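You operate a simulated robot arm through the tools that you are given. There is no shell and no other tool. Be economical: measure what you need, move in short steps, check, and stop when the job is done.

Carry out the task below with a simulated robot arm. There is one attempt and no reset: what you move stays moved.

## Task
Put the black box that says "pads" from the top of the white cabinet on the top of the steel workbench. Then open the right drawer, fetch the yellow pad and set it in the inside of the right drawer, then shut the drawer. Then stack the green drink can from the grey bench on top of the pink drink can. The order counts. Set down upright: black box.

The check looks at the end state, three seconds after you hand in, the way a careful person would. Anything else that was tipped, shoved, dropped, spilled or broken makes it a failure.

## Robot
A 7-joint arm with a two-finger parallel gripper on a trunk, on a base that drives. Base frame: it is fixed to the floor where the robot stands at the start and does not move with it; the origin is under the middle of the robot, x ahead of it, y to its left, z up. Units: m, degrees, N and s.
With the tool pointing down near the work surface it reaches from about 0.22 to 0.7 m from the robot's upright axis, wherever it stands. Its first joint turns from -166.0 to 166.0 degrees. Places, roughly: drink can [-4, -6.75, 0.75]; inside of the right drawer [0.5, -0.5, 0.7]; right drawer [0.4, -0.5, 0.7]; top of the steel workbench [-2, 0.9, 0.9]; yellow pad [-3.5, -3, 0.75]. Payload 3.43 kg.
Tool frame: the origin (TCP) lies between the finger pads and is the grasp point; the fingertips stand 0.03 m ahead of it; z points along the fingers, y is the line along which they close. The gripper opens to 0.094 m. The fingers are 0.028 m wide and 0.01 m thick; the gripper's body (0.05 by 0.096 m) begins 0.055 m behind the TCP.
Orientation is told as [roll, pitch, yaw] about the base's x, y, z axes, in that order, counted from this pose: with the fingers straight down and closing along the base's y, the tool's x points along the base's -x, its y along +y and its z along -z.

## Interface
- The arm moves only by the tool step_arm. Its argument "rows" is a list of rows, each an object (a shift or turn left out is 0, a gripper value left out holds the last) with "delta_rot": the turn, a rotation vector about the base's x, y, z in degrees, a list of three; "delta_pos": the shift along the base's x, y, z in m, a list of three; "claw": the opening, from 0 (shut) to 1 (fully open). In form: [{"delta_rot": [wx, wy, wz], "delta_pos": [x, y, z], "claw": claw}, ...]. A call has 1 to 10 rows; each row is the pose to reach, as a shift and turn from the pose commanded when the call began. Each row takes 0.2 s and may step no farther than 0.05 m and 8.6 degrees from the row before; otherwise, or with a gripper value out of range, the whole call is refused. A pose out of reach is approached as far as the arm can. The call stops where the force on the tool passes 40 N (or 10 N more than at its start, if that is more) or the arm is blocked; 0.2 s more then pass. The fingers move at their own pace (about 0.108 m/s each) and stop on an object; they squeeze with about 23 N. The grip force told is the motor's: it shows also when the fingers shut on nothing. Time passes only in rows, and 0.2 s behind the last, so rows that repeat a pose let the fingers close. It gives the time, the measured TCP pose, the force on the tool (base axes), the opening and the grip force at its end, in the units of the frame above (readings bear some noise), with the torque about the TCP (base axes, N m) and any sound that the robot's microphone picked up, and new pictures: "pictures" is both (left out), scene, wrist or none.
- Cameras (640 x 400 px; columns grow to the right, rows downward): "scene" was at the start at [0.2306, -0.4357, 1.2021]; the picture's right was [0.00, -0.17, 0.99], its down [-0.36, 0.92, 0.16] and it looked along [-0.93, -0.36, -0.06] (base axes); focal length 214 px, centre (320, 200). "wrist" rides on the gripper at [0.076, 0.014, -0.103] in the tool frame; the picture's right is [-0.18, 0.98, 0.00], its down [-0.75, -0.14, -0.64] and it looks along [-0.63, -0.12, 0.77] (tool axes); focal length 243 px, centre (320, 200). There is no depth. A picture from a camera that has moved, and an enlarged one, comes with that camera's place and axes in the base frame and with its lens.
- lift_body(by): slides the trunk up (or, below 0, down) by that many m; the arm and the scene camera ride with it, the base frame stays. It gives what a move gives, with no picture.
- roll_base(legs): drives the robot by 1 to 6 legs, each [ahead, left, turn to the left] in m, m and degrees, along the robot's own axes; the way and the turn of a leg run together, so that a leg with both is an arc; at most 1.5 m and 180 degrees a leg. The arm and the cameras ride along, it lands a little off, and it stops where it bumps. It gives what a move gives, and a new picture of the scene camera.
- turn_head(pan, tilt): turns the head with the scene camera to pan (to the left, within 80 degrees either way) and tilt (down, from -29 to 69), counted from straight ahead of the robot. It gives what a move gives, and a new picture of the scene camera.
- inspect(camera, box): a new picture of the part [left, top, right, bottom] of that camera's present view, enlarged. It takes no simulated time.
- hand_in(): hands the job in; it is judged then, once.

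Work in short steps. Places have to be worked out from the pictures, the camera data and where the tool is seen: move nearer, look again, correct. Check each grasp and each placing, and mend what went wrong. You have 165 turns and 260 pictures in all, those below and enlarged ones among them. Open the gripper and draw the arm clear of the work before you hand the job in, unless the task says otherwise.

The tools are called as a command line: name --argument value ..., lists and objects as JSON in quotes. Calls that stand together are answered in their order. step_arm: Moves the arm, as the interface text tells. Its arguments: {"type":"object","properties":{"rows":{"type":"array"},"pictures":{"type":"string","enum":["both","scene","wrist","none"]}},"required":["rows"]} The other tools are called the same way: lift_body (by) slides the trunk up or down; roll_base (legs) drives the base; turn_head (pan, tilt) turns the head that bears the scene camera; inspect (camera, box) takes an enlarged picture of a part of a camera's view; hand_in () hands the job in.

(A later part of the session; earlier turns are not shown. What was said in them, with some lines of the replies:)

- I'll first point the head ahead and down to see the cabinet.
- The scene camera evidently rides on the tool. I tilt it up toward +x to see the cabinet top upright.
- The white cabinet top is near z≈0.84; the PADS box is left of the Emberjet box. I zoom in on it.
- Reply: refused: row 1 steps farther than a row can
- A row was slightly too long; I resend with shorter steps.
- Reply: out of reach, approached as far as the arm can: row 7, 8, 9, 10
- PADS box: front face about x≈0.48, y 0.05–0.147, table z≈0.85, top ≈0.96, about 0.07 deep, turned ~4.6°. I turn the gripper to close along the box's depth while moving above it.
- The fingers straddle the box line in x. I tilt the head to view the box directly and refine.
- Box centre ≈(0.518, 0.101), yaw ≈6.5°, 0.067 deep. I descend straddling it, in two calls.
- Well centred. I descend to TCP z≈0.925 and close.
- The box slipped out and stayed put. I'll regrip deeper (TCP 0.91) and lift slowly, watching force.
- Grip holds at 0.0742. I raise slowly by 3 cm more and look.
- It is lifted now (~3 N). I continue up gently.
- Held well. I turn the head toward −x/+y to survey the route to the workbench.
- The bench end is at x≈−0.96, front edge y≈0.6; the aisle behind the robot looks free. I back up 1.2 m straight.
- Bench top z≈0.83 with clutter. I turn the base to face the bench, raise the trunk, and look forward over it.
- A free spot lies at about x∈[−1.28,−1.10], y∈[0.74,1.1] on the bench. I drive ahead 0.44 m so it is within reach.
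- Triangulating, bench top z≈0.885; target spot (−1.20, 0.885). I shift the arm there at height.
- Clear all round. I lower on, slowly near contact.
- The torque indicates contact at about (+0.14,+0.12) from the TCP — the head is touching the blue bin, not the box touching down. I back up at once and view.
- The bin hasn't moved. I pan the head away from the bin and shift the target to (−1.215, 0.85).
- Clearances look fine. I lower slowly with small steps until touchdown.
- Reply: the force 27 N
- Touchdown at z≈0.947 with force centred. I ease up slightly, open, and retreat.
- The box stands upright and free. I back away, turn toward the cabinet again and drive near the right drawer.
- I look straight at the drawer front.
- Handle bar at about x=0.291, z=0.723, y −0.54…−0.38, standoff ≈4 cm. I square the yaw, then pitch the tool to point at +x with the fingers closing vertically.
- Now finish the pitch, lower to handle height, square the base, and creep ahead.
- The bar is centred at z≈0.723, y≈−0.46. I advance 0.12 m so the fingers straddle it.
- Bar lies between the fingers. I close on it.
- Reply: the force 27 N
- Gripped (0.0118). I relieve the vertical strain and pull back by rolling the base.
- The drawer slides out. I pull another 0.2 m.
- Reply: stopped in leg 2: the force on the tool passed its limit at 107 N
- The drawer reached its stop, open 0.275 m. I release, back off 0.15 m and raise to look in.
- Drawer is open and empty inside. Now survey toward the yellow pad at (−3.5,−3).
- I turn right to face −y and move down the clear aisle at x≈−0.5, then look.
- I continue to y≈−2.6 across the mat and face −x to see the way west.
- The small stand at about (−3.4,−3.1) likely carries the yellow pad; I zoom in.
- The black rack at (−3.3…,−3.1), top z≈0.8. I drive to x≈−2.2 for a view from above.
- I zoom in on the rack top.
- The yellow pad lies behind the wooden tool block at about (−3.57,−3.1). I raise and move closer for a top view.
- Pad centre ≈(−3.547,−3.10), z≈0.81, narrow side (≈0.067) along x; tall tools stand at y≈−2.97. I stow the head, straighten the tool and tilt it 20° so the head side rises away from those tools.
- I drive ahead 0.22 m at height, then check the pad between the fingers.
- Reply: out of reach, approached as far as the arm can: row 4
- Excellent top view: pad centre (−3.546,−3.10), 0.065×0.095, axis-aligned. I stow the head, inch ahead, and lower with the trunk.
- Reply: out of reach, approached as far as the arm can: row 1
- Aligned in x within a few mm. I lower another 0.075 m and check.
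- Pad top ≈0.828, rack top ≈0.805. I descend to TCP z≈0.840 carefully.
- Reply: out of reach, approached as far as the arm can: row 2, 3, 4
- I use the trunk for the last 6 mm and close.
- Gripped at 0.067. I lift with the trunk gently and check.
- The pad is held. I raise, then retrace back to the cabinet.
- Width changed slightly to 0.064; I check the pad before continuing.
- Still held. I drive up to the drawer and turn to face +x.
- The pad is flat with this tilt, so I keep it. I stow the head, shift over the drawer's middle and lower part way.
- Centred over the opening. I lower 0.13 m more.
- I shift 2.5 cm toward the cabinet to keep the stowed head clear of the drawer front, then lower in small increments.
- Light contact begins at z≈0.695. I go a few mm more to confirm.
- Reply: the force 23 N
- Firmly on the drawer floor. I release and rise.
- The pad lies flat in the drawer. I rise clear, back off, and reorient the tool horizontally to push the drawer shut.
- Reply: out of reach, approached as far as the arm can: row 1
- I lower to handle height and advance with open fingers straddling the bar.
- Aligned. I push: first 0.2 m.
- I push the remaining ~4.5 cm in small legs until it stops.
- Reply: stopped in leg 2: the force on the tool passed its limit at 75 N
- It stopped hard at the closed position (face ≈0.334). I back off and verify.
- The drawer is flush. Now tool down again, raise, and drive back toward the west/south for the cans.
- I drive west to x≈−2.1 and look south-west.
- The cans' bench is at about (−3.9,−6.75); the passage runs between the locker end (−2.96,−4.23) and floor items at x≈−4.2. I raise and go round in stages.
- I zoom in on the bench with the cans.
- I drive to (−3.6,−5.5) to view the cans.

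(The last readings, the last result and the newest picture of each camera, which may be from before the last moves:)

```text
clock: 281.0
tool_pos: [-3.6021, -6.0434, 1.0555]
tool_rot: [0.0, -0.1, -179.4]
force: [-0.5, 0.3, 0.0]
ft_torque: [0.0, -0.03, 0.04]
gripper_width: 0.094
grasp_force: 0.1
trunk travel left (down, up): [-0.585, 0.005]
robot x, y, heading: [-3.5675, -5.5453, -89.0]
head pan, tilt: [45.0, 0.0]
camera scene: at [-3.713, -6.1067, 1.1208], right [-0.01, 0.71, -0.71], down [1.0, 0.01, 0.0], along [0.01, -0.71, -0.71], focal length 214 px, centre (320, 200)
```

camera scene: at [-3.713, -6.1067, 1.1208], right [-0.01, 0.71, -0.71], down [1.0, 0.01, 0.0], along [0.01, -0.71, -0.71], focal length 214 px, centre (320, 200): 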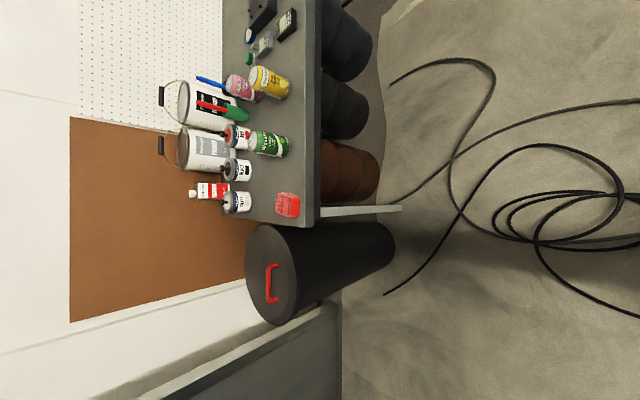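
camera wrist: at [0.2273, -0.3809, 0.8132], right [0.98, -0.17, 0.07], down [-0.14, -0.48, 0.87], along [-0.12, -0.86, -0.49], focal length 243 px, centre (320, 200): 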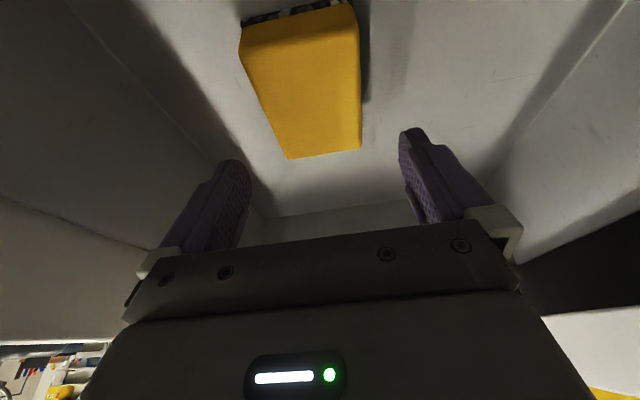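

Green can base ≈(−3.88,−6.69), pink ≈(−4.11,−6.83), bench top ≈0.70. I rotate the tool so it closes along x and drive to a working stand.

step_arm --rows '[{"delta_rot": [0, 0, 8.5]}, {"delta_rot": [0, 0, 17]}, {"delta_rot": [0, 0, 25.5]}, {"delta_rot": [0, 0, 34]}, {"delta_rot": [0, 0, 42.5]}, {"delta_rot": [0, 0, 51]}, {"delta_rot": [0, 0, 59.5]}, {"delta_rot": [0, 0, 68]}, {"delta_rot": [0, 0, 76.5]}, {"delta_rot": [0, 0, 85]}]' --pictures "none"

step_arm --rows '[{"delta_rot": [0, 0, 4.5]}]' --pictures "none"

roll_base --legs '[[0.5, -0.4, -1]]'

turn_head --pan 0 --tilt -10

```text
clock: 283.2
tool_pos: [-3.6015, -6.0425, 1.054]
tool_rot: [0.0, 0.0, -94.3]
force: [-0.5, -0.1, 0.2]
ft_torque: [0.02, 0.02, 0.0]
gripper_width: 0.0939
grasp_force: 0.1
trunk travel left (down, up): [-0.585, 0.005]
robot x, y, heading: [-3.5665, -5.5449, -89.3]
head pan, tilt: [45.0, 0.0]
```

```text
clock: 283.6
tool_pos: [-3.6009, -6.0432, 1.0559]
tool_rot: [0.0, 0.0, -90.0]
force: [0.5, 0.6, -0.4]
ft_torque: [0.05, 0.01, 0.02]
gripper_width: 0.094
grasp_force: 0.2
trunk travel left (down, up): [-0.585, 0.005]
robot x, y, heading: [-3.5617, -5.542, -89.1]
head pan, tilt: [45.0, 0.0]
```

```text
clock: 287.2
tool_pos: [-4.0183, -6.5484, 1.0541]
tool_rot: [0.0, -0.1, -91.2]
force: [-0.1, 0.3, -0.2]
ft_torque: [0.02, 0.01, 0.01]
gripper_width: 0.0943
grasp_force: 0.0
trunk travel left (down, up): [-0.585, 0.005]
robot x, y, heading: [-3.9714, -6.0505, -90.1]
head pan, tilt: [45.0, 0.0]
camera scene: at [-3.9586, -6.6594, 1.1204], right [-0.71, 0.01, -0.71], down [0.02, 1.0, 0.0], along [0.71, -0.01, -0.71], focal length 214 px, centre (320, 200)
```

scene: 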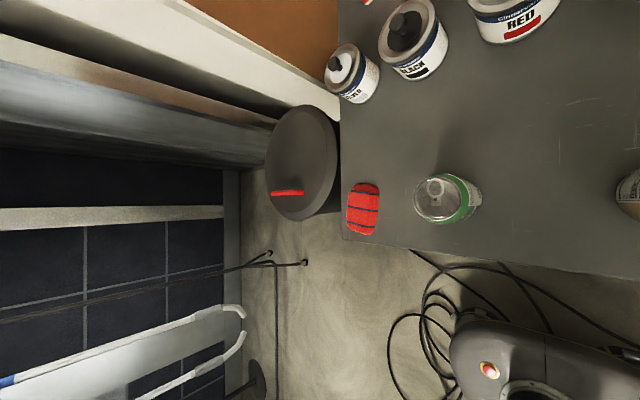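

```text
clock: 288.4
tool_pos: [-4.0176, -6.549, 1.0548]
tool_rot: [0.0, 0.0, -91.1]
force: [0.6, 0.2, 0.8]
ft_torque: [-0.03, 0.01, -0.04]
gripper_width: 0.0938
grasp_force: 0.0
trunk travel left (down, up): [-0.585, 0.005]
robot x, y, heading: [-3.966, -6.0482, -90.1]
head pan, tilt: [0.0, -10.0]
camera scene: at [-4.0221, -6.673, 1.1], right [-1.0, 0.02, 0.0], down [0.02, 0.98, -0.17], along [0.0, -0.17, -0.98], focal length 214 px, centre (320, 200)
```

scene: 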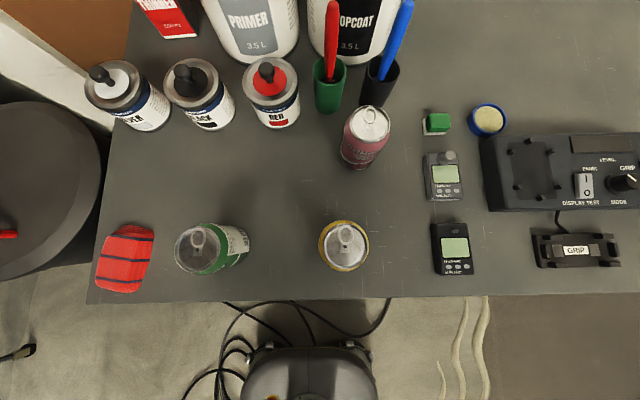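

Superb top view: green can (−3.867,−6.665), pink can (−4.098,−6.831), tops ≈0.82. I move above the green can and look between the fingers.

step_arm --rows '[{"delta_pos": [0.035, -0.027, 0]}, {"delta_pos": [0.07, -0.054, 0]}, {"delta_pos": [0.105, -0.081, 0]}, {"delta_pos": [0.135, -0.104, 0]}, {"delta_pos": [0.151, -0.116, 0], "delta_rot": [0, 0, 1]}, {"delta_pos": [0.151, -0.116, -0.04], "delta_rot": [0, 0, 1]}, {"delta_pos": [0.151, -0.116, -0.08], "delta_rot": [0, 0, 1]}]' --pictures "none"

turn_head --pan 0 --tilt 30

```text
clock: 290.0
tool_pos: [-3.8662, -6.662, 0.987]
tool_rot: [-0.1, 0.1, -90.0]
force: [-0.5, 1.1, -0.6]
ft_torque: [-0.01, -0.02, 0.02]
gripper_width: 0.0938
grasp_force: 0.1
out of reach, approached as far as the arm can: row 7
trunk travel left (down, up): [-0.585, 0.005]
robot x, y, heading: [-3.9682, -6.0516, -90.1]
head pan, tilt: [0.0, -10.0]
```

```text
clock: 291.0
tool_pos: [-3.8673, -6.6639, 0.9867]
tool_rot: [0.1, 0.1, -90.0]
force: [-0.8, -0.9, 0.0]
ft_torque: [-0.03, -0.03, -0.03]
gripper_width: 0.094
grasp_force: 0.1
trunk travel left (down, up): [-0.585, 0.005]
robot x, y, heading: [-3.9696, -6.0504, -90.0]
head pan, tilt: [0.0, 30.0]
camera scene: at [-3.8686, -6.724, 1.0255], right [-1.0, 0.0, 0.0], down [0.0, 0.87, 0.5], along [0.0, 0.5, -0.87], focal length 214 px, centre (320, 200)
```

scene: 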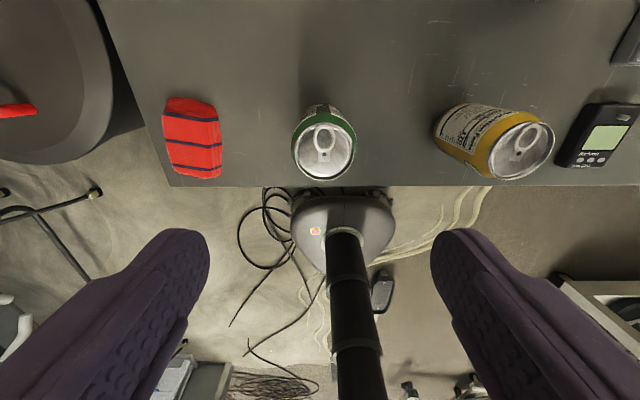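

Aligned to within 4 mm. I stow the head and lower with the trunk in two stages.

turn_head --pan 80 --tilt 69

lift_body --by -0.13

step_arm --rows '[{"delta_pos": [-0.004, 0, 0]}]' --pictures "wrist"

```text
clock: 292.6
tool_pos: [-3.867, -6.6631, 0.9871]
tool_rot: [-0.1, -0.1, -90.1]
force: [1.2, -0.4, -0.6]
ft_torque: [0.01, 0.04, 0.0]
gripper_width: 0.0941
grasp_force: 0.0
trunk travel left (down, up): [-0.585, 0.005]
robot x, y, heading: [-3.9693, -6.0488, -90.3]
head pan, tilt: [80.0, 68.8]
camera scene: at [-3.8134, -6.6725, 1.1062], right [-0.17, 0.0, -0.98], down [-0.92, 0.37, 0.16], along [0.36, 0.93, -0.06], focal length 214 px, centre (320, 200)
```

scene: 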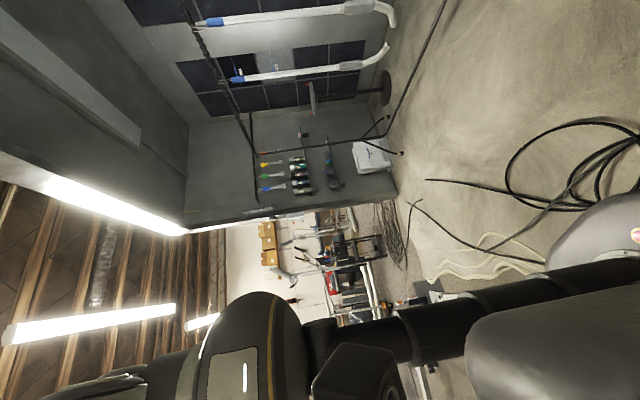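

```text
clock: 294.1
tool_pos: [-3.866, -6.6638, 0.8573]
tool_rot: [0.0, 0.0, -90.1]
force: [0.2, 0.1, -0.1]
ft_torque: [0.02, 0.02, 0.01]
gripper_width: 0.0942
grasp_force: 0.0
trunk travel left (down, up): [-0.455, 0.135]
robot x, y, heading: [-3.9688, -6.0519, -90.4]
head pan, tilt: [80.0, 68.8]
```

```text
clock: 294.5
tool_pos: [-3.8696, -6.6628, 0.8576]
tool_rot: [0.0, 0.0, -90.2]
force: [-0.7, -0.4, 1.3]
ft_torque: [0.0, 0.0, 0.0]
gripper_width: 0.0941
grasp_force: 0.0
trunk travel left (down, up): [-0.455, 0.135]
robot x, y, heading: [-3.9691, -6.0501, -89.8]
head pan, tilt: [80.0, 68.8]
camera wrist: at [-3.8565, -6.587, 0.9596], right [0.98, -0.19, 0.0], down [-0.14, -0.75, 0.64], along [-0.12, -0.63, -0.77], focal length 243 px, centre (320, 200)
```

wrist: 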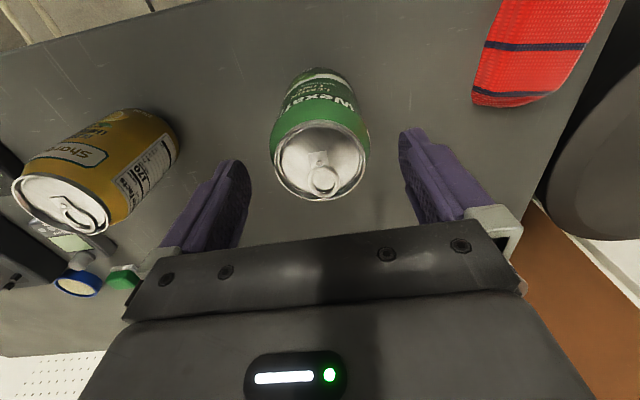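

Centred. I lower 0.08 m and close on the can.

lift_body --by -0.08

step_arm --rows '[{"delta_pos": [-0.001, -0.005, 0]}, {"delta_pos": [-0.001, -0.005, 0], "claw": 0}, {"delta_pos": [-0.001, -0.005, 0], "claw": 0}, {"delta_pos": [-0.001, -0.005, 0], "claw": 0}, {"delta_pos": [-0.001, -0.005, 0], "claw": 0}]' --pictures "wrist"

```text
clock: 295.7
tool_pos: [-3.8714, -6.6648, 0.7801]
tool_rot: [0.0, -0.4, -90.1]
force: [0.0, 1.7, 27.3]
ft_torque: [0.26, 0.02, -0.01]
gripper_width: 0.0943
grasp_force: 0.0
trunk travel left (down, up): [-0.375, 0.215]
robot x, y, heading: [-3.9685, -6.0556, -90.2]
head pan, tilt: [80.0, 68.8]
```

```text
clock: 296.9
tool_pos: [-3.8709, -6.6643, 0.7788]
tool_rot: [0.0, -0.2, -90.2]
force: [9.3, 5.6, 25.5]
ft_torque: [0.03, -0.26, 0.04]
gripper_width: 0.0663
grasp_force: 23.0
out of reach, approached as far as the arm can: row 1, 2, 3, 4, 5
trunk travel left (down, up): [-0.375, 0.215]
robot x, y, heading: [-3.9703, -6.0534, -90.1]
head pan, tilt: [80.0, 68.8]
camera wrist: at [-3.8571, -6.587, 0.8828], right [0.98, -0.19, 0.0], down [-0.14, -0.75, 0.64], along [-0.12, -0.63, -0.76], focal length 243 px, centre (320, 200)
```

wrist: 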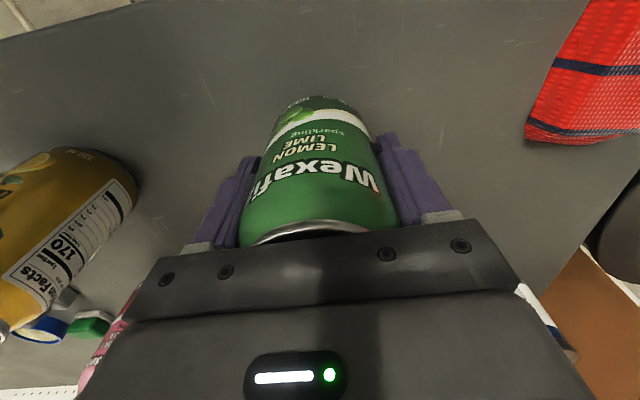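

Palm touched the can's top; the can is gripped at 0.066. I lift a little and check.

lift_body --by 0.03

step_arm --rows '[{"delta_pos": [0, 0, 0]}]' --pictures "wrist"

```text
clock: 297.7
tool_pos: [-3.8731, -6.6647, 0.8069]
tool_rot: [0.1, 0.0, -90.2]
force: [0.4, 0.4, -3.9]
ft_torque: [-0.02, -0.01, 0.01]
gripper_width: 0.0668
grasp_force: 23.4
trunk travel left (down, up): [-0.405, 0.185]
robot x, y, heading: [-3.9655, -6.0522, -90.0]
head pan, tilt: [80.0, 68.8]
```

```text
clock: 298.1
tool_pos: [-3.8722, -6.6639, 0.8074]
tool_rot: [0.1, 0.0, -90.1]
force: [-0.3, 0.8, -3.6]
ft_torque: [-0.04, 0.03, 0.01]
gripper_width: 0.0668
grasp_force: 22.9
trunk travel left (down, up): [-0.405, 0.185]
robot x, y, heading: [-3.9685, -6.052, -90.2]
head pan, tilt: [80.0, 68.8]
camera wrist: at [-3.8581, -6.5888, 0.9112], right [0.98, -0.19, 0.0], down [-0.14, -0.75, 0.64], along [-0.12, -0.63, -0.77], focal length 243 px, centre (320, 200)
```

wrist: 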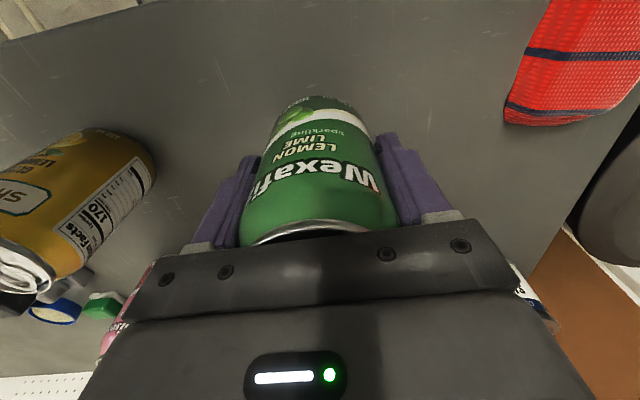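

Held (3.6 N). I raise, then take a fresh look at the pink can with the head before crossing.

lift_body --by 0.17

roll_base --legs '[[0.1, -0.2, 0]]'

turn_head --pan 0 --tilt 10

```text
clock: 300.0
tool_pos: [-3.8728, -6.6658, 0.9775]
tool_rot: [0.0, 0.0, -90.1]
force: [-0.9, 0.1, -3.3]
ft_torque: [0.0, 0.0, -0.01]
gripper_width: 0.0667
grasp_force: 22.5
trunk travel left (down, up): [-0.575, 0.015]
robot x, y, heading: [-3.9706, -6.0493, -90.1]
head pan, tilt: [80.0, 68.8]
```

```text
clock: 301.7
tool_pos: [-4.0706, -6.765, 0.9774]
tool_rot: [0.0, 0.0, -90.3]
force: [0.8, -0.8, -3.1]
ft_torque: [-0.01, -0.05, 0.0]
gripper_width: 0.0668
grasp_force: 23.1
trunk travel left (down, up): [-0.575, 0.015]
robot x, y, heading: [-4.1649, -6.1509, -90.5]
head pan, tilt: [80.0, 68.8]
camera scene: at [-4.018, -6.7743, 1.0973], right [-0.17, 0.0, -0.98], down [-0.92, 0.37, 0.16], along [0.36, 0.93, -0.06], focal length 214 px, centre (320, 200)
```

scene: 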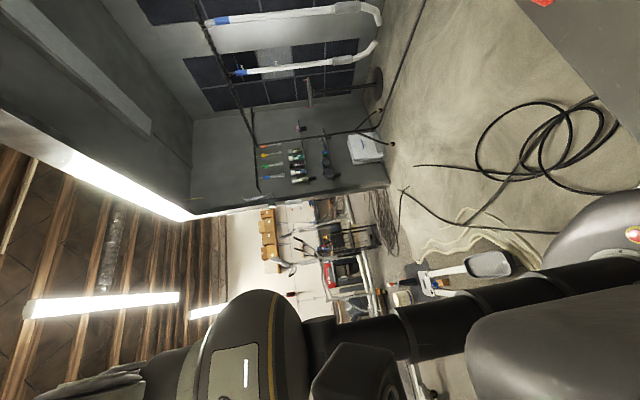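

```text
clock: 303.2
tool_pos: [-4.0694, -6.7645, 0.9782]
tool_rot: [0.0, 0.0, -90.2]
force: [-0.9, -0.5, -4.5]
ft_torque: [0.05, -0.02, -0.01]
gripper_width: 0.0667
grasp_force: 23.0
trunk travel left (down, up): [-0.575, 0.015]
robot x, y, heading: [-4.168, -6.1511, -90.3]
head pan, tilt: [0.0, 10.0]
camera scene: at [-4.0725, -6.8573, 1.0142], right [-1.0, 0.0, 0.0], down [0.0, 0.98, 0.17], along [0.0, 0.17, -0.98], focal length 214 px, centre (320, 200)
```

scene: 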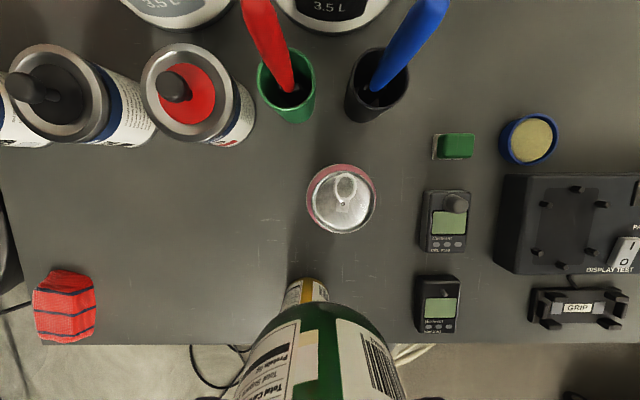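

Pink top centre is at (−4.0915,−6.828). I stow the head, inch the base ahead, and align above it.

turn_head --pan 80 --tilt 69

roll_base --legs '[[0.055, 0, 0]]'

```text
clock: 304.7
tool_pos: [-4.0712, -6.7647, 0.9764]
tool_rot: [0.0, 0.0, -90.2]
force: [0.4, 0.3, -2.5]
ft_torque: [-0.02, -0.01, 0.02]
gripper_width: 0.0668
grasp_force: 22.8
trunk travel left (down, up): [-0.575, 0.015]
robot x, y, heading: [-4.1681, -6.154, -90.3]
head pan, tilt: [80.0, 68.8]
camera scene: at [-4.0171, -6.7738, 1.0973], right [-0.17, 0.0, -0.98], down [-0.92, 0.37, 0.16], along [0.36, 0.93, -0.06], focal length 214 px, centre (320, 200)
```

scene: 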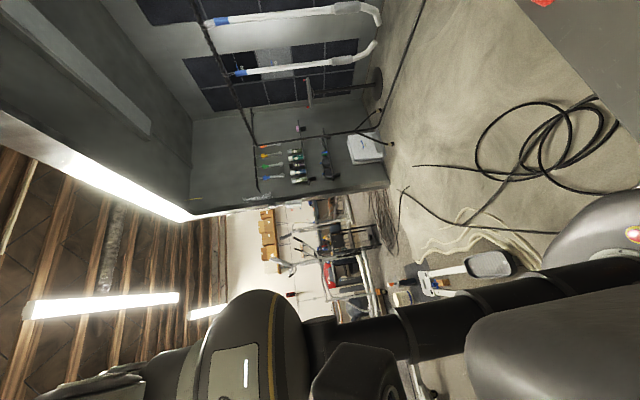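

```text
clock: 305.7
tool_pos: [-4.07, -6.822, 0.9772]
tool_rot: [0.1, 0.2, -90.2]
force: [0.2, -0.1, -4.2]
ft_torque: [0.02, 0.0, 0.04]
gripper_width: 0.0669
grasp_force: 23.5
trunk travel left (down, up): [-0.575, 0.015]
robot x, y, heading: [-4.1682, -6.2072, -90.3]
head pan, tilt: [80.0, 68.8]
camera scene: at [-4.0172, -6.8314, 1.0961], right [-0.17, 0.0, -0.98], down [-0.92, 0.37, 0.16], along [0.36, 0.93, -0.06], focal length 214 px, centre (320, 200)
```

scene: 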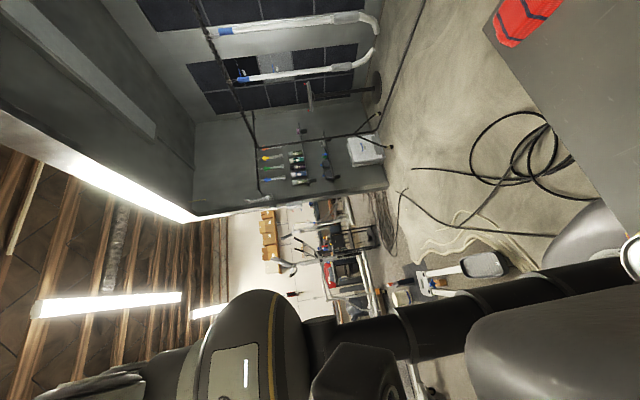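

Now a fine shift (−0.0215, −0.006) and partial lowering to TCP z≈0.93, then a wrist look.

step_arm --rows '[{"delta_pos": [-0.011, -0.003, 0]}, {"delta_pos": [-0.0215, -0.006, 0]}, {"delta_pos": [-0.0215, -0.006, -0.01]}, {"delta_pos": [-0.0215, -0.006, -0.025]}, {"delta_pos": [-0.0215, -0.006, -0.04]}, {"delta_pos": [-0.0215, -0.006, -0.05]}]' --pictures "wrist"

```text
clock: 307.1
tool_pos: [-4.0959, -6.8064, 0.9531]
tool_rot: [0.0, 0.0, -90.3]
force: [-0.2, 0.8, -4.1]
ft_torque: [0.01, 0.03, -0.01]
gripper_width: 0.0666
grasp_force: 22.9
out of reach, approached as far as the arm can: row 3, 4, 5, 6
trunk travel left (down, up): [-0.575, 0.015]
robot x, y, heading: [-4.1643, -6.2052, -90.1]
head pan, tilt: [80.0, 68.8]
camera wrist: at [-4.0823, -6.7305, 1.0568], right [0.98, -0.19, 0.0], down [-0.14, -0.75, 0.64], along [-0.12, -0.63, -0.77], focal length 243 px, centre (320, 200)
```

wrist: 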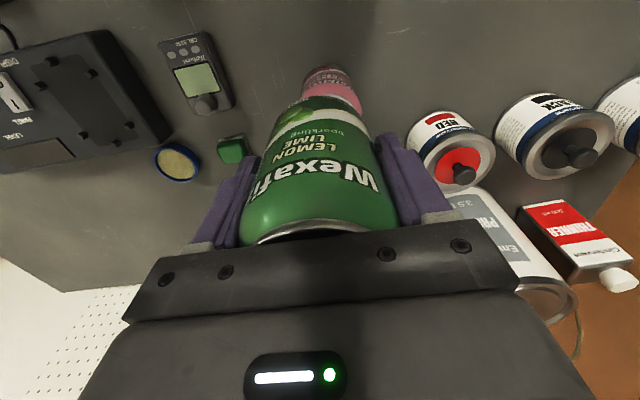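

The arm is at its reach limit downward, so I'll return it to the previous relative pose and lower with the trunk instead.

step_arm --rows '[{"delta_pos": [0.002, -0.007, 0.012]}, {"delta_pos": [0.0045, -0.0216, 0.024]}]' --pictures "none"

lift_body --by -0.05

step_arm --rows '[{"delta_pos": [0, 0, 0]}]' --pictures "wrist"

```text
clock: 307.7
tool_pos: [-4.0918, -6.8242, 0.9809]
tool_rot: [-0.1, 0.0, -90.2]
force: [0.2, 0.0, -2.4]
ft_torque: [-0.01, 0.0, 0.02]
gripper_width: 0.0667
grasp_force: 23.3
out of reach, approached as far as the arm can: row 2
trunk travel left (down, up): [-0.575, 0.015]
robot x, y, heading: [-4.1662, -6.2048, -90.1]
head pan, tilt: [80.0, 68.8]
```

```text
clock: 308.6
tool_pos: [-4.092, -6.8251, 0.9315]
tool_rot: [0.0, -0.1, -90.2]
force: [0.3, -0.6, -2.8]
ft_torque: [0.02, 0.0, -0.02]
gripper_width: 0.0662
grasp_force: 22.9
trunk travel left (down, up): [-0.525, 0.065]
robot x, y, heading: [-4.1657, -6.2057, -90.2]
head pan, tilt: [80.0, 68.8]
```

```text
clock: 309.0
tool_pos: [-4.0933, -6.8252, 0.9304]
tool_rot: [0.0, 0.1, -90.1]
force: [0.2, -0.6, -4.0]
ft_torque: [0.02, -0.01, 0.0]
gripper_width: 0.0666
grasp_force: 22.9
trunk travel left (down, up): [-0.525, 0.065]
robot x, y, heading: [-4.1638, -6.2102, -90.1]
head pan, tilt: [80.0, 68.8]
camera wrist: at [-4.0779, -6.7486, 1.0342], right [0.98, -0.19, 0.0], down [-0.14, -0.75, 0.64], along [-0.12, -0.63, -0.77], focal length 243 px, centre (320, 200)
```

wrist: 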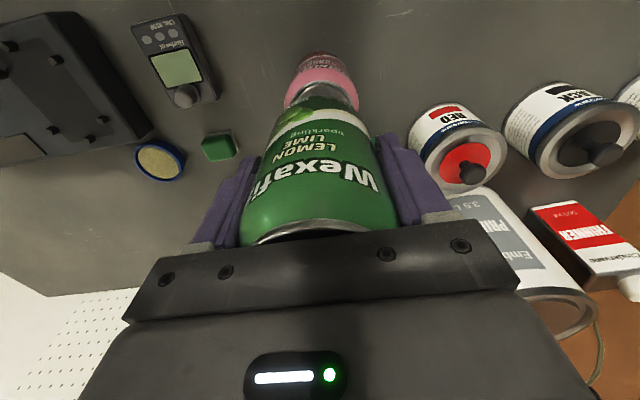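

Good x alignment. I lower 2 cm more, with a 2 mm correction, and inspect.

lift_body --by -0.02

step_arm --rows '[{"delta_pos": [0.001, -0.003, 0]}]' --pictures "none"

inspect --camera "wrist" --box '[230, 30, 420, 150]'

```text
clock: 309.7
tool_pos: [-4.0916, -6.8247, 0.911]
tool_rot: [-0.1, 0.0, -90.2]
force: [-0.5, 0.8, -3.5]
ft_torque: [-0.03, -0.02, 0.02]
gripper_width: 0.0666
grasp_force: 23.3
trunk travel left (down, up): [-0.505, 0.085]
robot x, y, heading: [-4.1705, -6.2059, -90.2]
head pan, tilt: [80.0, 68.8]
```

```text
clock: 310.1
tool_pos: [-4.0923, -6.824, 0.91]
tool_rot: [-0.1, -0.1, -90.3]
force: [-0.3, -0.8, -4.4]
ft_torque: [0.01, 0.03, -0.02]
gripper_width: 0.0668
grasp_force: 23.3
out of reach, approached as far as the arm can: row 1
trunk travel left (down, up): [-0.505, 0.085]
robot x, y, heading: [-4.1696, -6.2073, -90.5]
head pan, tilt: [80.0, 68.8]
```

```text
3.33 times, centred on (325, 90) of wrist
camera zoom: at [-4.0779, -6.7486, 1.0142], right [0.98, -0.19, 0.0], down [-0.14, -0.75, 0.64], along [-0.12, -0.63, -0.77], focal length 809 px, centre (303, 567)
```

zoom: 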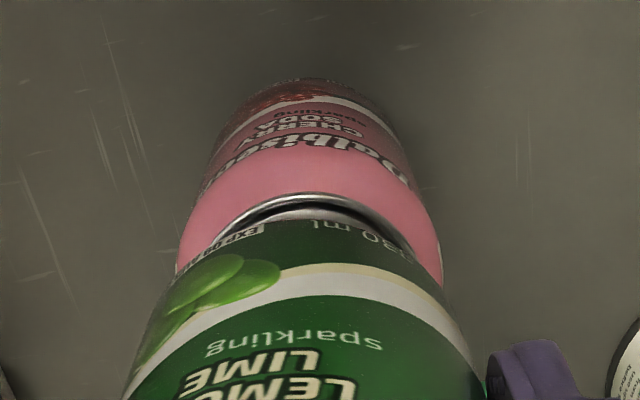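

Estimates put the green can ~3–4 mm short in y; I nudge the base ahead 4 mm.

roll_base --legs '[[0.004, 0, 0]]'

step_arm --rows '[{"delta_pos": [0, 0, 0]}]' --pictures "none"

inspect --camera "wrist" --box '[230, 30, 420, 150]'

```text
clock: 310.8
tool_pos: [-4.0917, -6.8292, 0.9105]
tool_rot: [0.0, 0.0, -90.2]
force: [-0.9, -0.1, -3.6]
ft_torque: [-0.02, -0.03, 0.02]
gripper_width: 0.0665
grasp_force: 22.9
trunk travel left (down, up): [-0.505, 0.085]
robot x, y, heading: [-4.1634, -6.2111, -90.2]
head pan, tilt: [80.0, 68.8]
camera scene: at [-4.0387, -6.8387, 1.0301], right [-0.17, 0.0, -0.98], down [-0.92, 0.37, 0.16], along [0.36, 0.93, -0.06], focal length 214 px, centre (320, 200)
```

scene: 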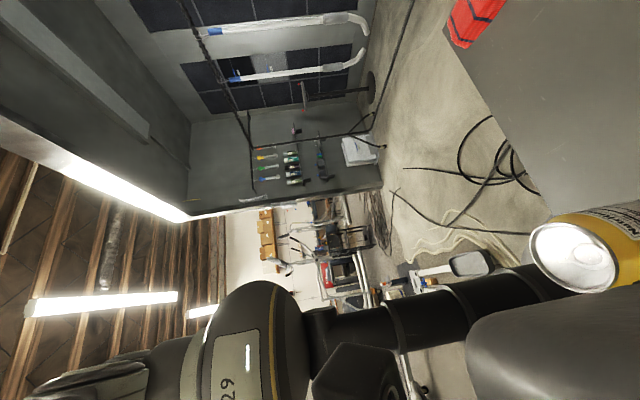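

```text
clock: 311.2
tool_pos: [-4.0925, -6.8292, 0.9101]
tool_rot: [0.0, 0.0, -90.2]
force: [0.0, -0.5, -3.5]
ft_torque: [-0.02, -0.01, 0.02]
gripper_width: 0.0667
grasp_force: 23.0
trunk travel left (down, up): [-0.505, 0.085]
robot x, y, heading: [-4.167, -6.2092, -90.2]
head pan, tilt: [80.0, 68.8]
```

```text
3.33 times, centred on (325, 90) of wrist
camera zoom: at [-4.0779, -6.7524, 1.0139], right [0.98, -0.19, 0.0], down [-0.14, -0.75, 0.64], along [-0.12, -0.63, -0.77], focal length 809 px, centre (303, 567)
```

zoom: 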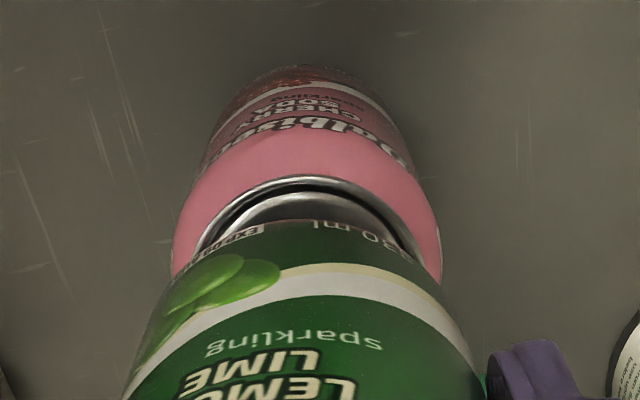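

Relative measurement in the wrist view suggests the green can is now a few mm too far. I pull back 4 mm with the arm, lower 8 mm, and re-measure at the smaller gap.

step_arm --rows '[{"delta_pos": [0.001, 0.004, 0]}]' --pictures "none"

lift_body --by -0.008

inspect --camera "wrist" --box '[260, 50, 380, 125]'

```text
clock: 311.6
tool_pos: [-4.0922, -6.8266, 0.9112]
tool_rot: [-0.1, 0.0, -90.4]
force: [-0.4, 0.3, -4.0]
ft_torque: [0.0, 0.0, 0.0]
gripper_width: 0.0667
grasp_force: 23.1
trunk travel left (down, up): [-0.505, 0.085]
robot x, y, heading: [-4.1679, -6.2065, -90.2]
head pan, tilt: [80.0, 68.8]
```

```text
clock: 312.2
tool_pos: [-4.0918, -6.8255, 0.9025]
tool_rot: [-0.1, -0.1, -90.2]
force: [-0.4, 1.1, -3.5]
ft_torque: [0.01, 0.0, 0.03]
gripper_width: 0.0663
grasp_force: 22.6
trunk travel left (down, up): [-0.497, 0.093]
robot x, y, heading: [-4.1701, -6.2125, -90.3]
head pan, tilt: [80.0, 68.8]
```

```text
5.33 times, centred on (320, 88) of wrist
camera zoom: at [-4.0767, -6.749, 1.0056], right [0.98, -0.19, 0.0], down [-0.14, -0.75, 0.64], along [-0.12, -0.63, -0.77], focal length 1294 px, centre (320, 800)
```

zoom: 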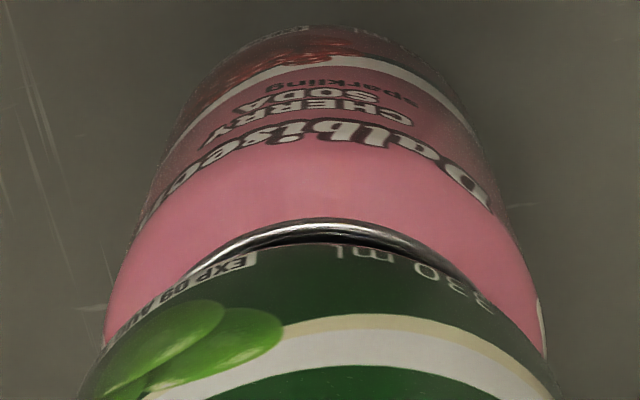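

The green can is ~3 mm too far in −y; I correct +3 mm and lower gently to contact.

step_arm --rows '[{"delta_pos": [0.0005, 0.003, 0]}, {"delta_pos": [0.0005, 0.003, -0.002]}, {"delta_pos": [0.0005, 0.003, -0.004]}]' --pictures "none"

inspect --camera "wrist" --box '[260, 50, 380, 125]'

```text
clock: 313.0
tool_pos: [-4.0904, -6.8228, 0.8981]
tool_rot: [-0.2, 0.0, -90.3]
force: [-0.3, 0.0, -3.4]
ft_torque: [0.01, 0.0, 0.01]
gripper_width: 0.0666
grasp_force: 23.0
trunk travel left (down, up): [-0.497, 0.093]
robot x, y, heading: [-4.1653, -6.2082, -90.2]
head pan, tilt: [80.0, 68.8]
```

```text
5.33 times, centred on (320, 88) of wrist
camera zoom: at [-4.0761, -6.7464, 1.0015], right [0.98, -0.19, 0.0], down [-0.14, -0.75, 0.64], along [-0.12, -0.63, -0.77], focal length 1294 px, centre (320, 800)
```

zoom: 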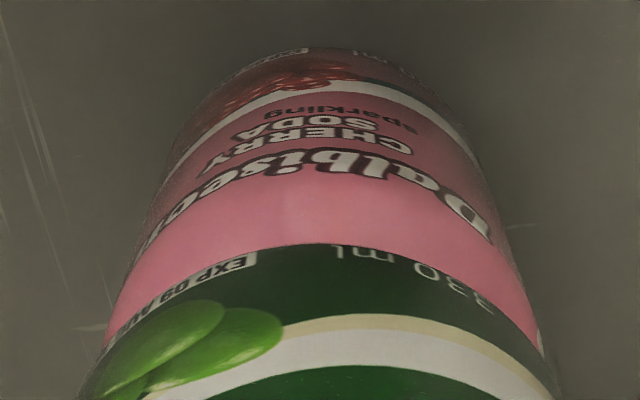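

Now concentric to about a millimetre. I lower in 1.5 mm steps to contact.

step_arm --rows '[{"delta_pos": [0, 0, -0.0015]}, {"delta_pos": [0, 0, -0.003]}, {"delta_pos": [0, 0, -0.0045]}]' --pictures "none"

```text
clock: 313.8
tool_pos: [-4.091, -6.8224, 0.8952]
tool_rot: [0.0, 0.0, -90.4]
force: [0.4, 0.1, 9.9]
ft_torque: [0.19, -0.11, 0.0]
gripper_width: 0.0666
grasp_force: 23.4
trunk travel left (down, up): [-0.497, 0.093]
robot x, y, heading: [-4.1621, -6.2085, -90.2]
head pan, tilt: [80.0, 68.8]
```

Contact, biased slightly to +y/+x. I lift 2 mm, shift (−0.001,−0.0015), and set down again.

step_arm --rows '[{"delta_pos": [0, 0, 0.003]}, {"delta_pos": [-0.001, -0.0018, 0.003]}, {"delta_pos": [-0.001, -0.0018, 0.0005]}, {"delta_pos": [-0.001, -0.0018, -0.001]}]' --pictures "none"

```text
clock: 314.8
tool_pos: [-4.0919, -6.8234, 0.8944]
tool_rot: [-0.1, -0.2, -90.3]
force: [0.3, 0.1, 0.8]
ft_torque: [0.0, -0.02, -0.02]
gripper_width: 0.0667
grasp_force: 23.6
trunk travel left (down, up): [-0.497, 0.093]
robot x, y, heading: [-4.1651, -6.21, -90.1]
head pan, tilt: [80.0, 68.8]
```

Lower now with little torque; I press 2 mm more to seat it.

step_arm --rows '[{"delta_pos": [0, 0, -0.001]}, {"delta_pos": [0, 0, -0.002]}]' --pictures "none"

inspect --camera "wrist" --box '[230, 20, 420, 140]'

```text
clock: 315.4
tool_pos: [-4.0916, -6.8234, 0.8948]
tool_rot: [-0.1, 0.0, -90.3]
force: [-0.2, 0.3, 1.7]
ft_torque: [-0.06, -0.08, -0.01]
gripper_width: 0.0666
grasp_force: 23.7
out of reach, approached as far as the arm can: row 1, 2
trunk travel left (down, up): [-0.497, 0.093]
robot x, y, heading: [-4.1657, -6.2126, -90.3]
head pan, tilt: [80.0, 68.8]
```

```text
3.33 times, centred on (325, 80) of wrist
camera zoom: at [-4.0776, -6.7472, 0.9985], right [0.98, -0.19, 0.0], down [-0.14, -0.75, 0.64], along [-0.12, -0.63, -0.77], focal length 809 px, centre (303, 600)
```

zoom: 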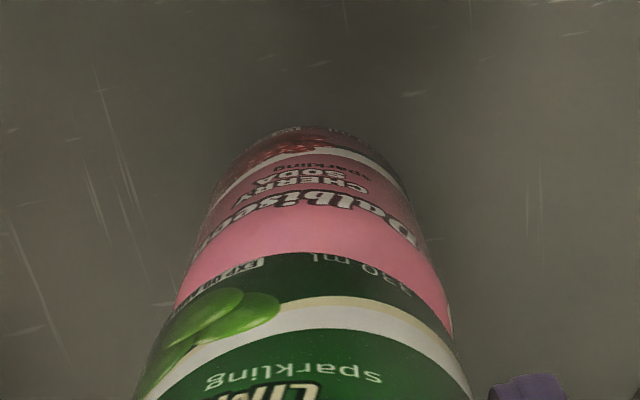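

The arm is at reach limit; I seat it with the trunk by 2 mm.

lift_body --by -0.002

```text
clock: 315.9
tool_pos: [-4.0918, -6.823, 0.895]
tool_rot: [-0.1, -0.2, -90.3]
force: [-0.6, 1.2, 18.0]
ft_torque: [0.26, -0.05, -0.03]
gripper_width: 0.0669
grasp_force: 23.5
trunk travel left (down, up): [-0.495, 0.095]
robot x, y, heading: [-4.1653, -6.2111, -90.2]
head pan, tilt: [80.0, 68.8]
```

Seated with force nearly centred. I relieve 1.5 mm and open the fingers.

lift_body --by 0.0015

step_arm --rows '[{"delta_pos": [0, 0, 0], "claw": 0.85}, {"delta_pos": [0, 0, 0], "claw": 0.85}, {"delta_pos": [0, 0, 0], "claw": 1}, {"delta_pos": [0, 0, 0], "claw": 1}]' --pictures "wrist"

```text
clock: 316.4
tool_pos: [-4.0923, -6.8238, 0.8956]
tool_rot: [-0.1, -0.1, -90.3]
force: [0.1, -3.7, 11.0]
ft_torque: [-0.31, -0.09, -0.01]
gripper_width: 0.0666
grasp_force: 23.0
trunk travel left (down, up): [-0.496, 0.094]
robot x, y, heading: [-4.1658, -6.208, -90.2]
head pan, tilt: [80.0, 68.8]
```

```text
clock: 317.4
tool_pos: [-4.0911, -6.8227, 0.8952]
tool_rot: [-0.1, 0.0, -90.3]
force: [0.4, -1.9, 10.0]
ft_torque: [0.05, -0.05, -0.02]
gripper_width: 0.094
grasp_force: 0.0
trunk travel left (down, up): [-0.496, 0.094]
robot x, y, heading: [-4.1692, -6.2112, -90.3]
head pan, tilt: [80.0, 68.8]
camera wrist: at [-4.0776, -6.7466, 0.9981], right [0.98, -0.19, 0.0], down [-0.14, -0.75, 0.64], along [-0.12, -0.63, -0.77], focal length 243 px, centre (320, 200)
```

wrist: 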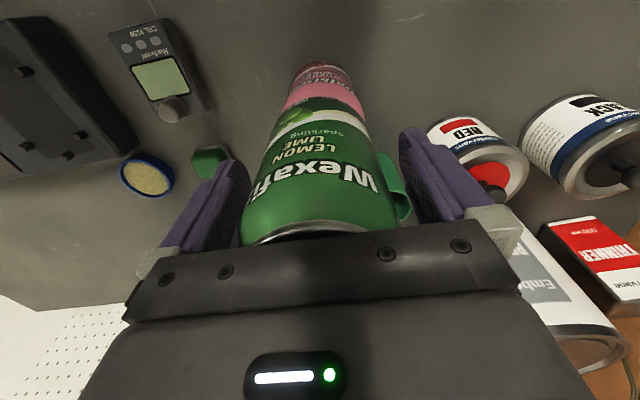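

Released and standing (palm resting lightly on its top). I raise straight up with the trunk.

lift_body --by 0.01

lift_body --by 0.083

step_arm --rows '[{"delta_pos": [0, 0, 0.012]}, {"delta_pos": [0, 0, 0.024]}]' --pictures "wrist"

```text
clock: 318.0
tool_pos: [-4.0923, -6.8228, 0.9034]
tool_rot: [-0.1, 0.0, -90.3]
force: [0.2, 0.2, 0.1]
ft_torque: [-0.03, -0.01, 0.0]
gripper_width: 0.0939
grasp_force: 0.1
trunk travel left (down, up): [-0.506, 0.084]
robot x, y, heading: [-4.1665, -6.2116, -90.2]
head pan, tilt: [80.0, 68.8]
```

```text
clock: 319.2
tool_pos: [-4.0919, -6.8236, 0.9867]
tool_rot: [-0.1, 0.0, -90.3]
force: [0.0, -0.3, -0.1]
ft_torque: [0.03, 0.02, 0.02]
gripper_width: 0.094
grasp_force: 0.0
trunk travel left (down, up): [-0.589, 0.001]
robot x, y, heading: [-4.1663, -6.2144, -90.4]
head pan, tilt: [80.0, 68.8]
```

```text
clock: 319.8
tool_pos: [-4.0914, -6.8246, 1.0117]
tool_rot: [-0.1, 0.0, -90.4]
force: [-0.4, -0.3, -0.5]
ft_torque: [-0.02, 0.0, -0.01]
gripper_width: 0.0939
grasp_force: 0.0
trunk travel left (down, up): [-0.589, 0.001]
robot x, y, heading: [-4.165, -6.2115, -90.1]
head pan, tilt: [80.0, 68.8]
camera wrist: at [-4.0775, -6.7473, 1.1153], right [0.98, -0.19, 0.0], down [-0.14, -0.75, 0.64], along [-0.12, -0.63, -0.77], focal length 243 px, centre (320, 200)
```

wrist: 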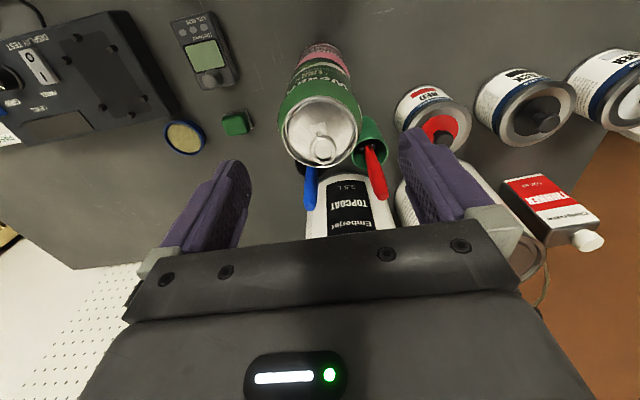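

The stack stands. I raise a bit more, back the base away, and check it from the side.

step_arm --rows '[{"delta_pos": [0, 0.01, 0.03]}, {"delta_pos": [0, 0.02, 0.06]}]' --pictures "none"

roll_base --legs '[[-0.4, 0.15, 0]]'

step_arm --rows '[{"delta_pos": [0, 0, 0]}]' --pictures "wrist"

turn_head --pan 0 --tilt -29

```text
clock: 320.4
tool_pos: [-4.0905, -6.8025, 1.0728]
tool_rot: [-0.1, 0.0, -90.3]
force: [0.4, -0.4, 0.2]
ft_torque: [-0.01, 0.0, -0.02]
gripper_width: 0.0939
grasp_force: 0.0
trunk travel left (down, up): [-0.589, 0.001]
robot x, y, heading: [-4.1674, -6.212, -90.3]
head pan, tilt: [80.0, 68.8]
```

```text
clock: 322.6
tool_pos: [-3.9601, -6.4539, 1.0734]
tool_rot: [-0.1, -0.2, -90.2]
force: [0.2, 0.6, 1.0]
ft_torque: [-0.1, 0.03, 0.0]
gripper_width: 0.0942
grasp_force: 0.0
trunk travel left (down, up): [-0.589, 0.001]
robot x, y, heading: [-4.0355, -5.8645, -89.9]
head pan, tilt: [80.0, 68.8]
stopped in leg 1: the robot was blocked; the commanded pose is now the measured one
camera scene: at [-3.9068, -6.4627, 1.1936], right [-0.18, 0.0, -0.98], down [-0.92, 0.37, 0.16], along [0.36, 0.93, -0.07], focal length 214 px, centre (320, 200)
```

scene: 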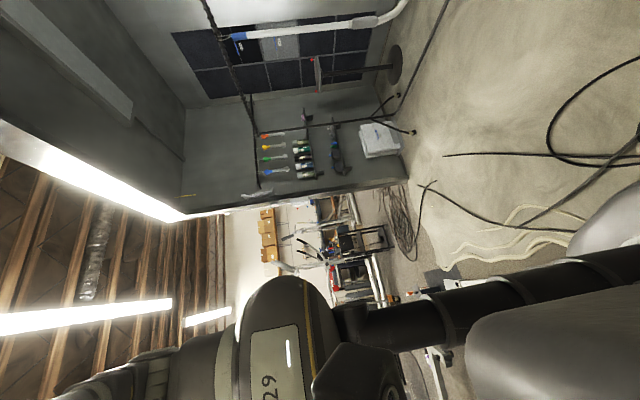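

```text
clock: 323.1
tool_pos: [-3.9604, -6.4566, 1.0725]
tool_rot: [-0.2, -0.2, -90.2]
force: [0.0, -0.3, 1.2]
ft_torque: [-0.03, -0.01, -0.03]
gripper_width: 0.0942
grasp_force: 0.1
trunk travel left (down, up): [-0.589, 0.001]
robot x, y, heading: [-4.0354, -5.8664, -90.1]
head pan, tilt: [80.0, 68.8]
camera wrist: at [-3.9472, -6.38, 1.176], right [0.98, -0.19, 0.0], down [-0.14, -0.75, 0.64], along [-0.12, -0.63, -0.77], focal length 243 px, centre (320, 200)
```

wrist: 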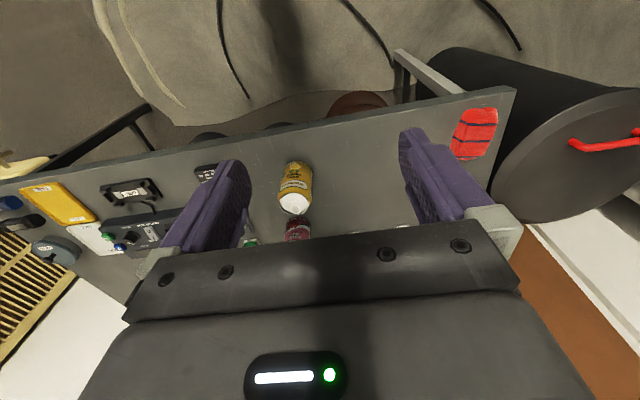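

```text
clock: 324.8
tool_pos: [-3.9621, -6.457, 1.0719]
tool_rot: [-0.1, -0.1, -90.1]
force: [1.0, -0.5, 0.5]
ft_torque: [0.02, 0.0, 0.02]
gripper_width: 0.094
grasp_force: 0.2
trunk travel left (down, up): [-0.589, 0.001]
robot x, y, heading: [-4.0374, -5.863, -90.2]
head pan, tilt: [0.0, -28.6]
camera scene: at [-3.9641, -6.6064, 1.1346], right [-1.0, 0.0, 0.0], down [0.0, 0.88, -0.48], along [0.0, -0.48, -0.88], focal length 214 px, centre (320, 200)
```

scene: 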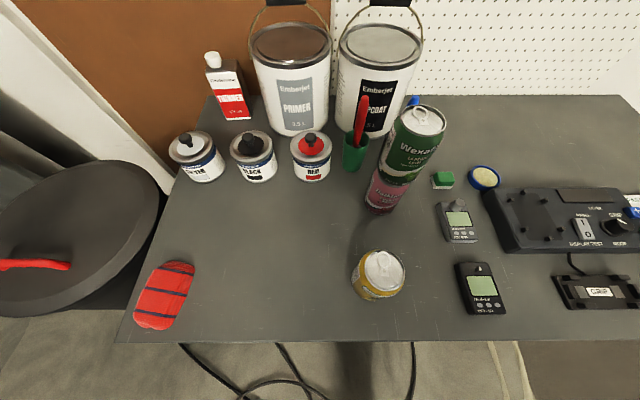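

The stack is good. The base was blocked behind by something on the floor; I look back to see what it touched.

turn_head --pan -30 --tilt 55

```text
clock: 326.4
tool_pos: [-3.9622, -6.4577, 1.0727]
tool_rot: [-0.2, -0.1, -90.2]
force: [-0.1, 0.2, 0.4]
ft_torque: [-0.01, -0.01, -0.01]
gripper_width: 0.094
grasp_force: 0.1
trunk travel left (down, up): [-0.589, 0.001]
robot x, y, heading: [-4.0375, -5.8607, -90.3]
head pan, tilt: [-30.0, 55.0]
camera scene: at [-3.9997, -6.4818, 1.139], right [-0.87, 0.0, 0.5], down [0.41, 0.57, 0.71], along [-0.28, 0.82, -0.5], focal length 214 px, centre (320, 200)
```

scene: 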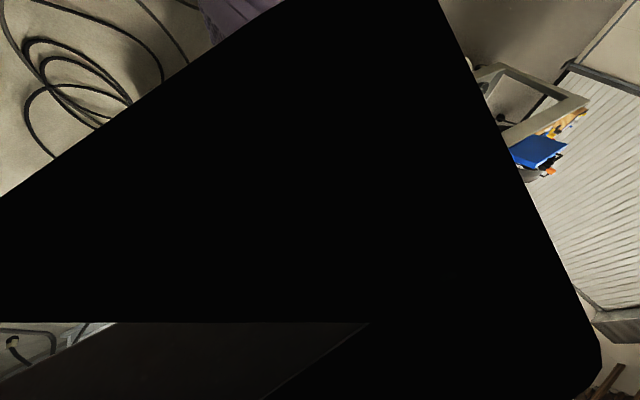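

The gripper blocks that angle; I pan further.

turn_head --pan -78 --tilt 40

```text
clock: 327.5
tool_pos: [-3.9616, -6.4575, 1.0721]
tool_rot: [-0.1, -0.1, -90.2]
force: [-0.9, -0.3, 0.3]
ft_torque: [0.04, 0.0, 0.02]
gripper_width: 0.0942
grasp_force: 0.1
trunk travel left (down, up): [-0.589, 0.001]
robot x, y, heading: [-4.0356, -5.8627, -89.7]
head pan, tilt: [-78.0, 40.0]
camera scene: at [-4.0468, -6.5022, 1.1838], right [-0.21, 0.0, 0.98], down [0.63, 0.76, 0.13], along [-0.75, 0.65, -0.16], focal length 214 px, centre (320, 200)
```

scene: 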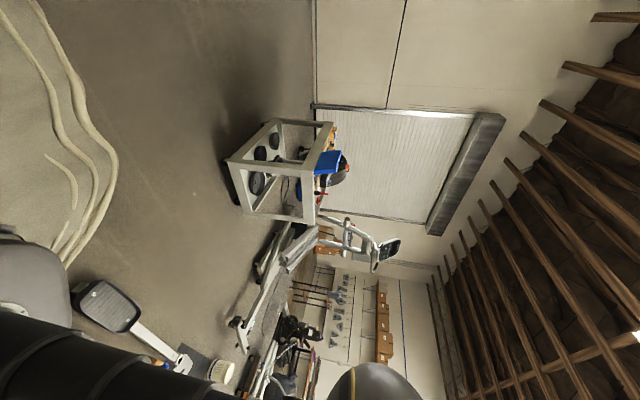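

The base met one of the pedal-like pieces on the floor. I move away from it (ahead and left) and check whether it was displaced.

roll_base --legs '[[0.08, 0.2, 0], [-0.3, 0.25, 0]]'

turn_head --pan -60 --tilt 35

```text
clock: 331.2
tool_pos: [-3.507, -6.2345, 1.0719]
tool_rot: [-0.1, -0.1, -90.1]
force: [-0.4, 0.6, -0.7]
ft_torque: [0.0, -0.01, 0.0]
gripper_width: 0.0941
grasp_force: 0.0
trunk travel left (down, up): [-0.589, 0.001]
robot x, y, heading: [-3.5818, -5.6399, -89.8]
head pan, tilt: [-78.0, 40.0]
camera scene: at [-3.5917, -6.2796, 1.1843], right [-0.21, 0.0, 0.98], down [0.63, 0.77, 0.13], along [-0.75, 0.64, -0.16], focal length 214 px, centre (320, 200)
```

scene: 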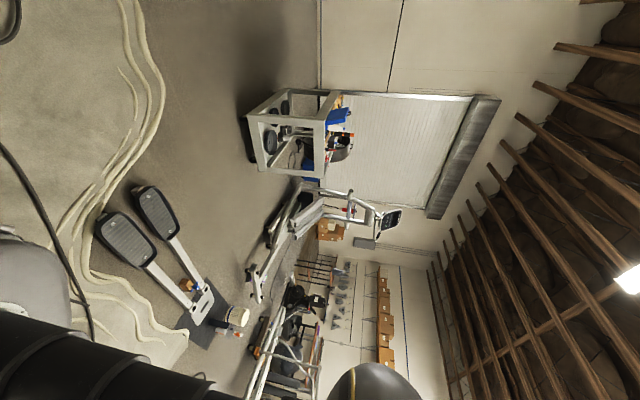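

```text
clock: 332.1
tool_pos: [-3.5065, -6.2363, 1.0728]
tool_rot: [-0.1, -0.1, -90.1]
force: [0.8, -0.4, 0.3]
ft_torque: [0.0, 0.01, -0.01]
gripper_width: 0.0935
grasp_force: 0.1
trunk travel left (down, up): [-0.589, 0.001]
robot x, y, heading: [-3.5827, -5.6408, -89.9]
head pan, tilt: [-60.0, 35.0]
camera scene: at [-3.5854, -6.2879, 1.1576], right [-0.5, 0.0, 0.87], down [0.5, 0.82, 0.28], along [-0.71, 0.57, -0.41], focal length 214 px, centre (320, 200)
```

scene: 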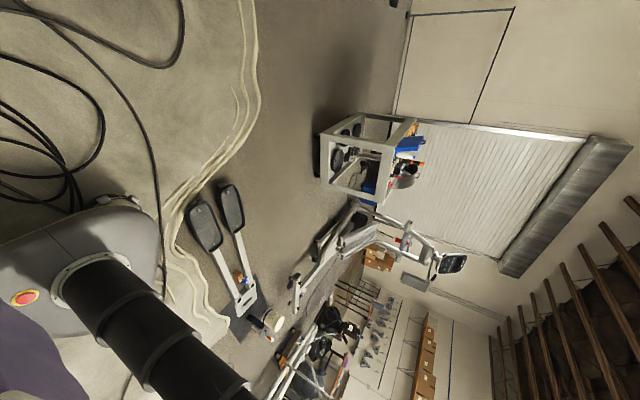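

The pedals are where they were before ((−4.12,−5.56)), still parallel and undisturbed. The gripper is open, the arm is clear, and all placings are checked, so I hand in.

hand_in

```text
The job is handed in.
```

I handed the job in with all three parts done, in the order you gave. The "pads" box stands upright on the steel workbench. The yellow pad lies flat in the right drawer, which is shut flush. The green can stands on top of the pink can.

There were two bumps along the way. The camera head briefly pressed on the blue bin on the workbench. Later the base backed into a floor pedal near the grey bench. Neither looked moved in the pictures I took afterwards.
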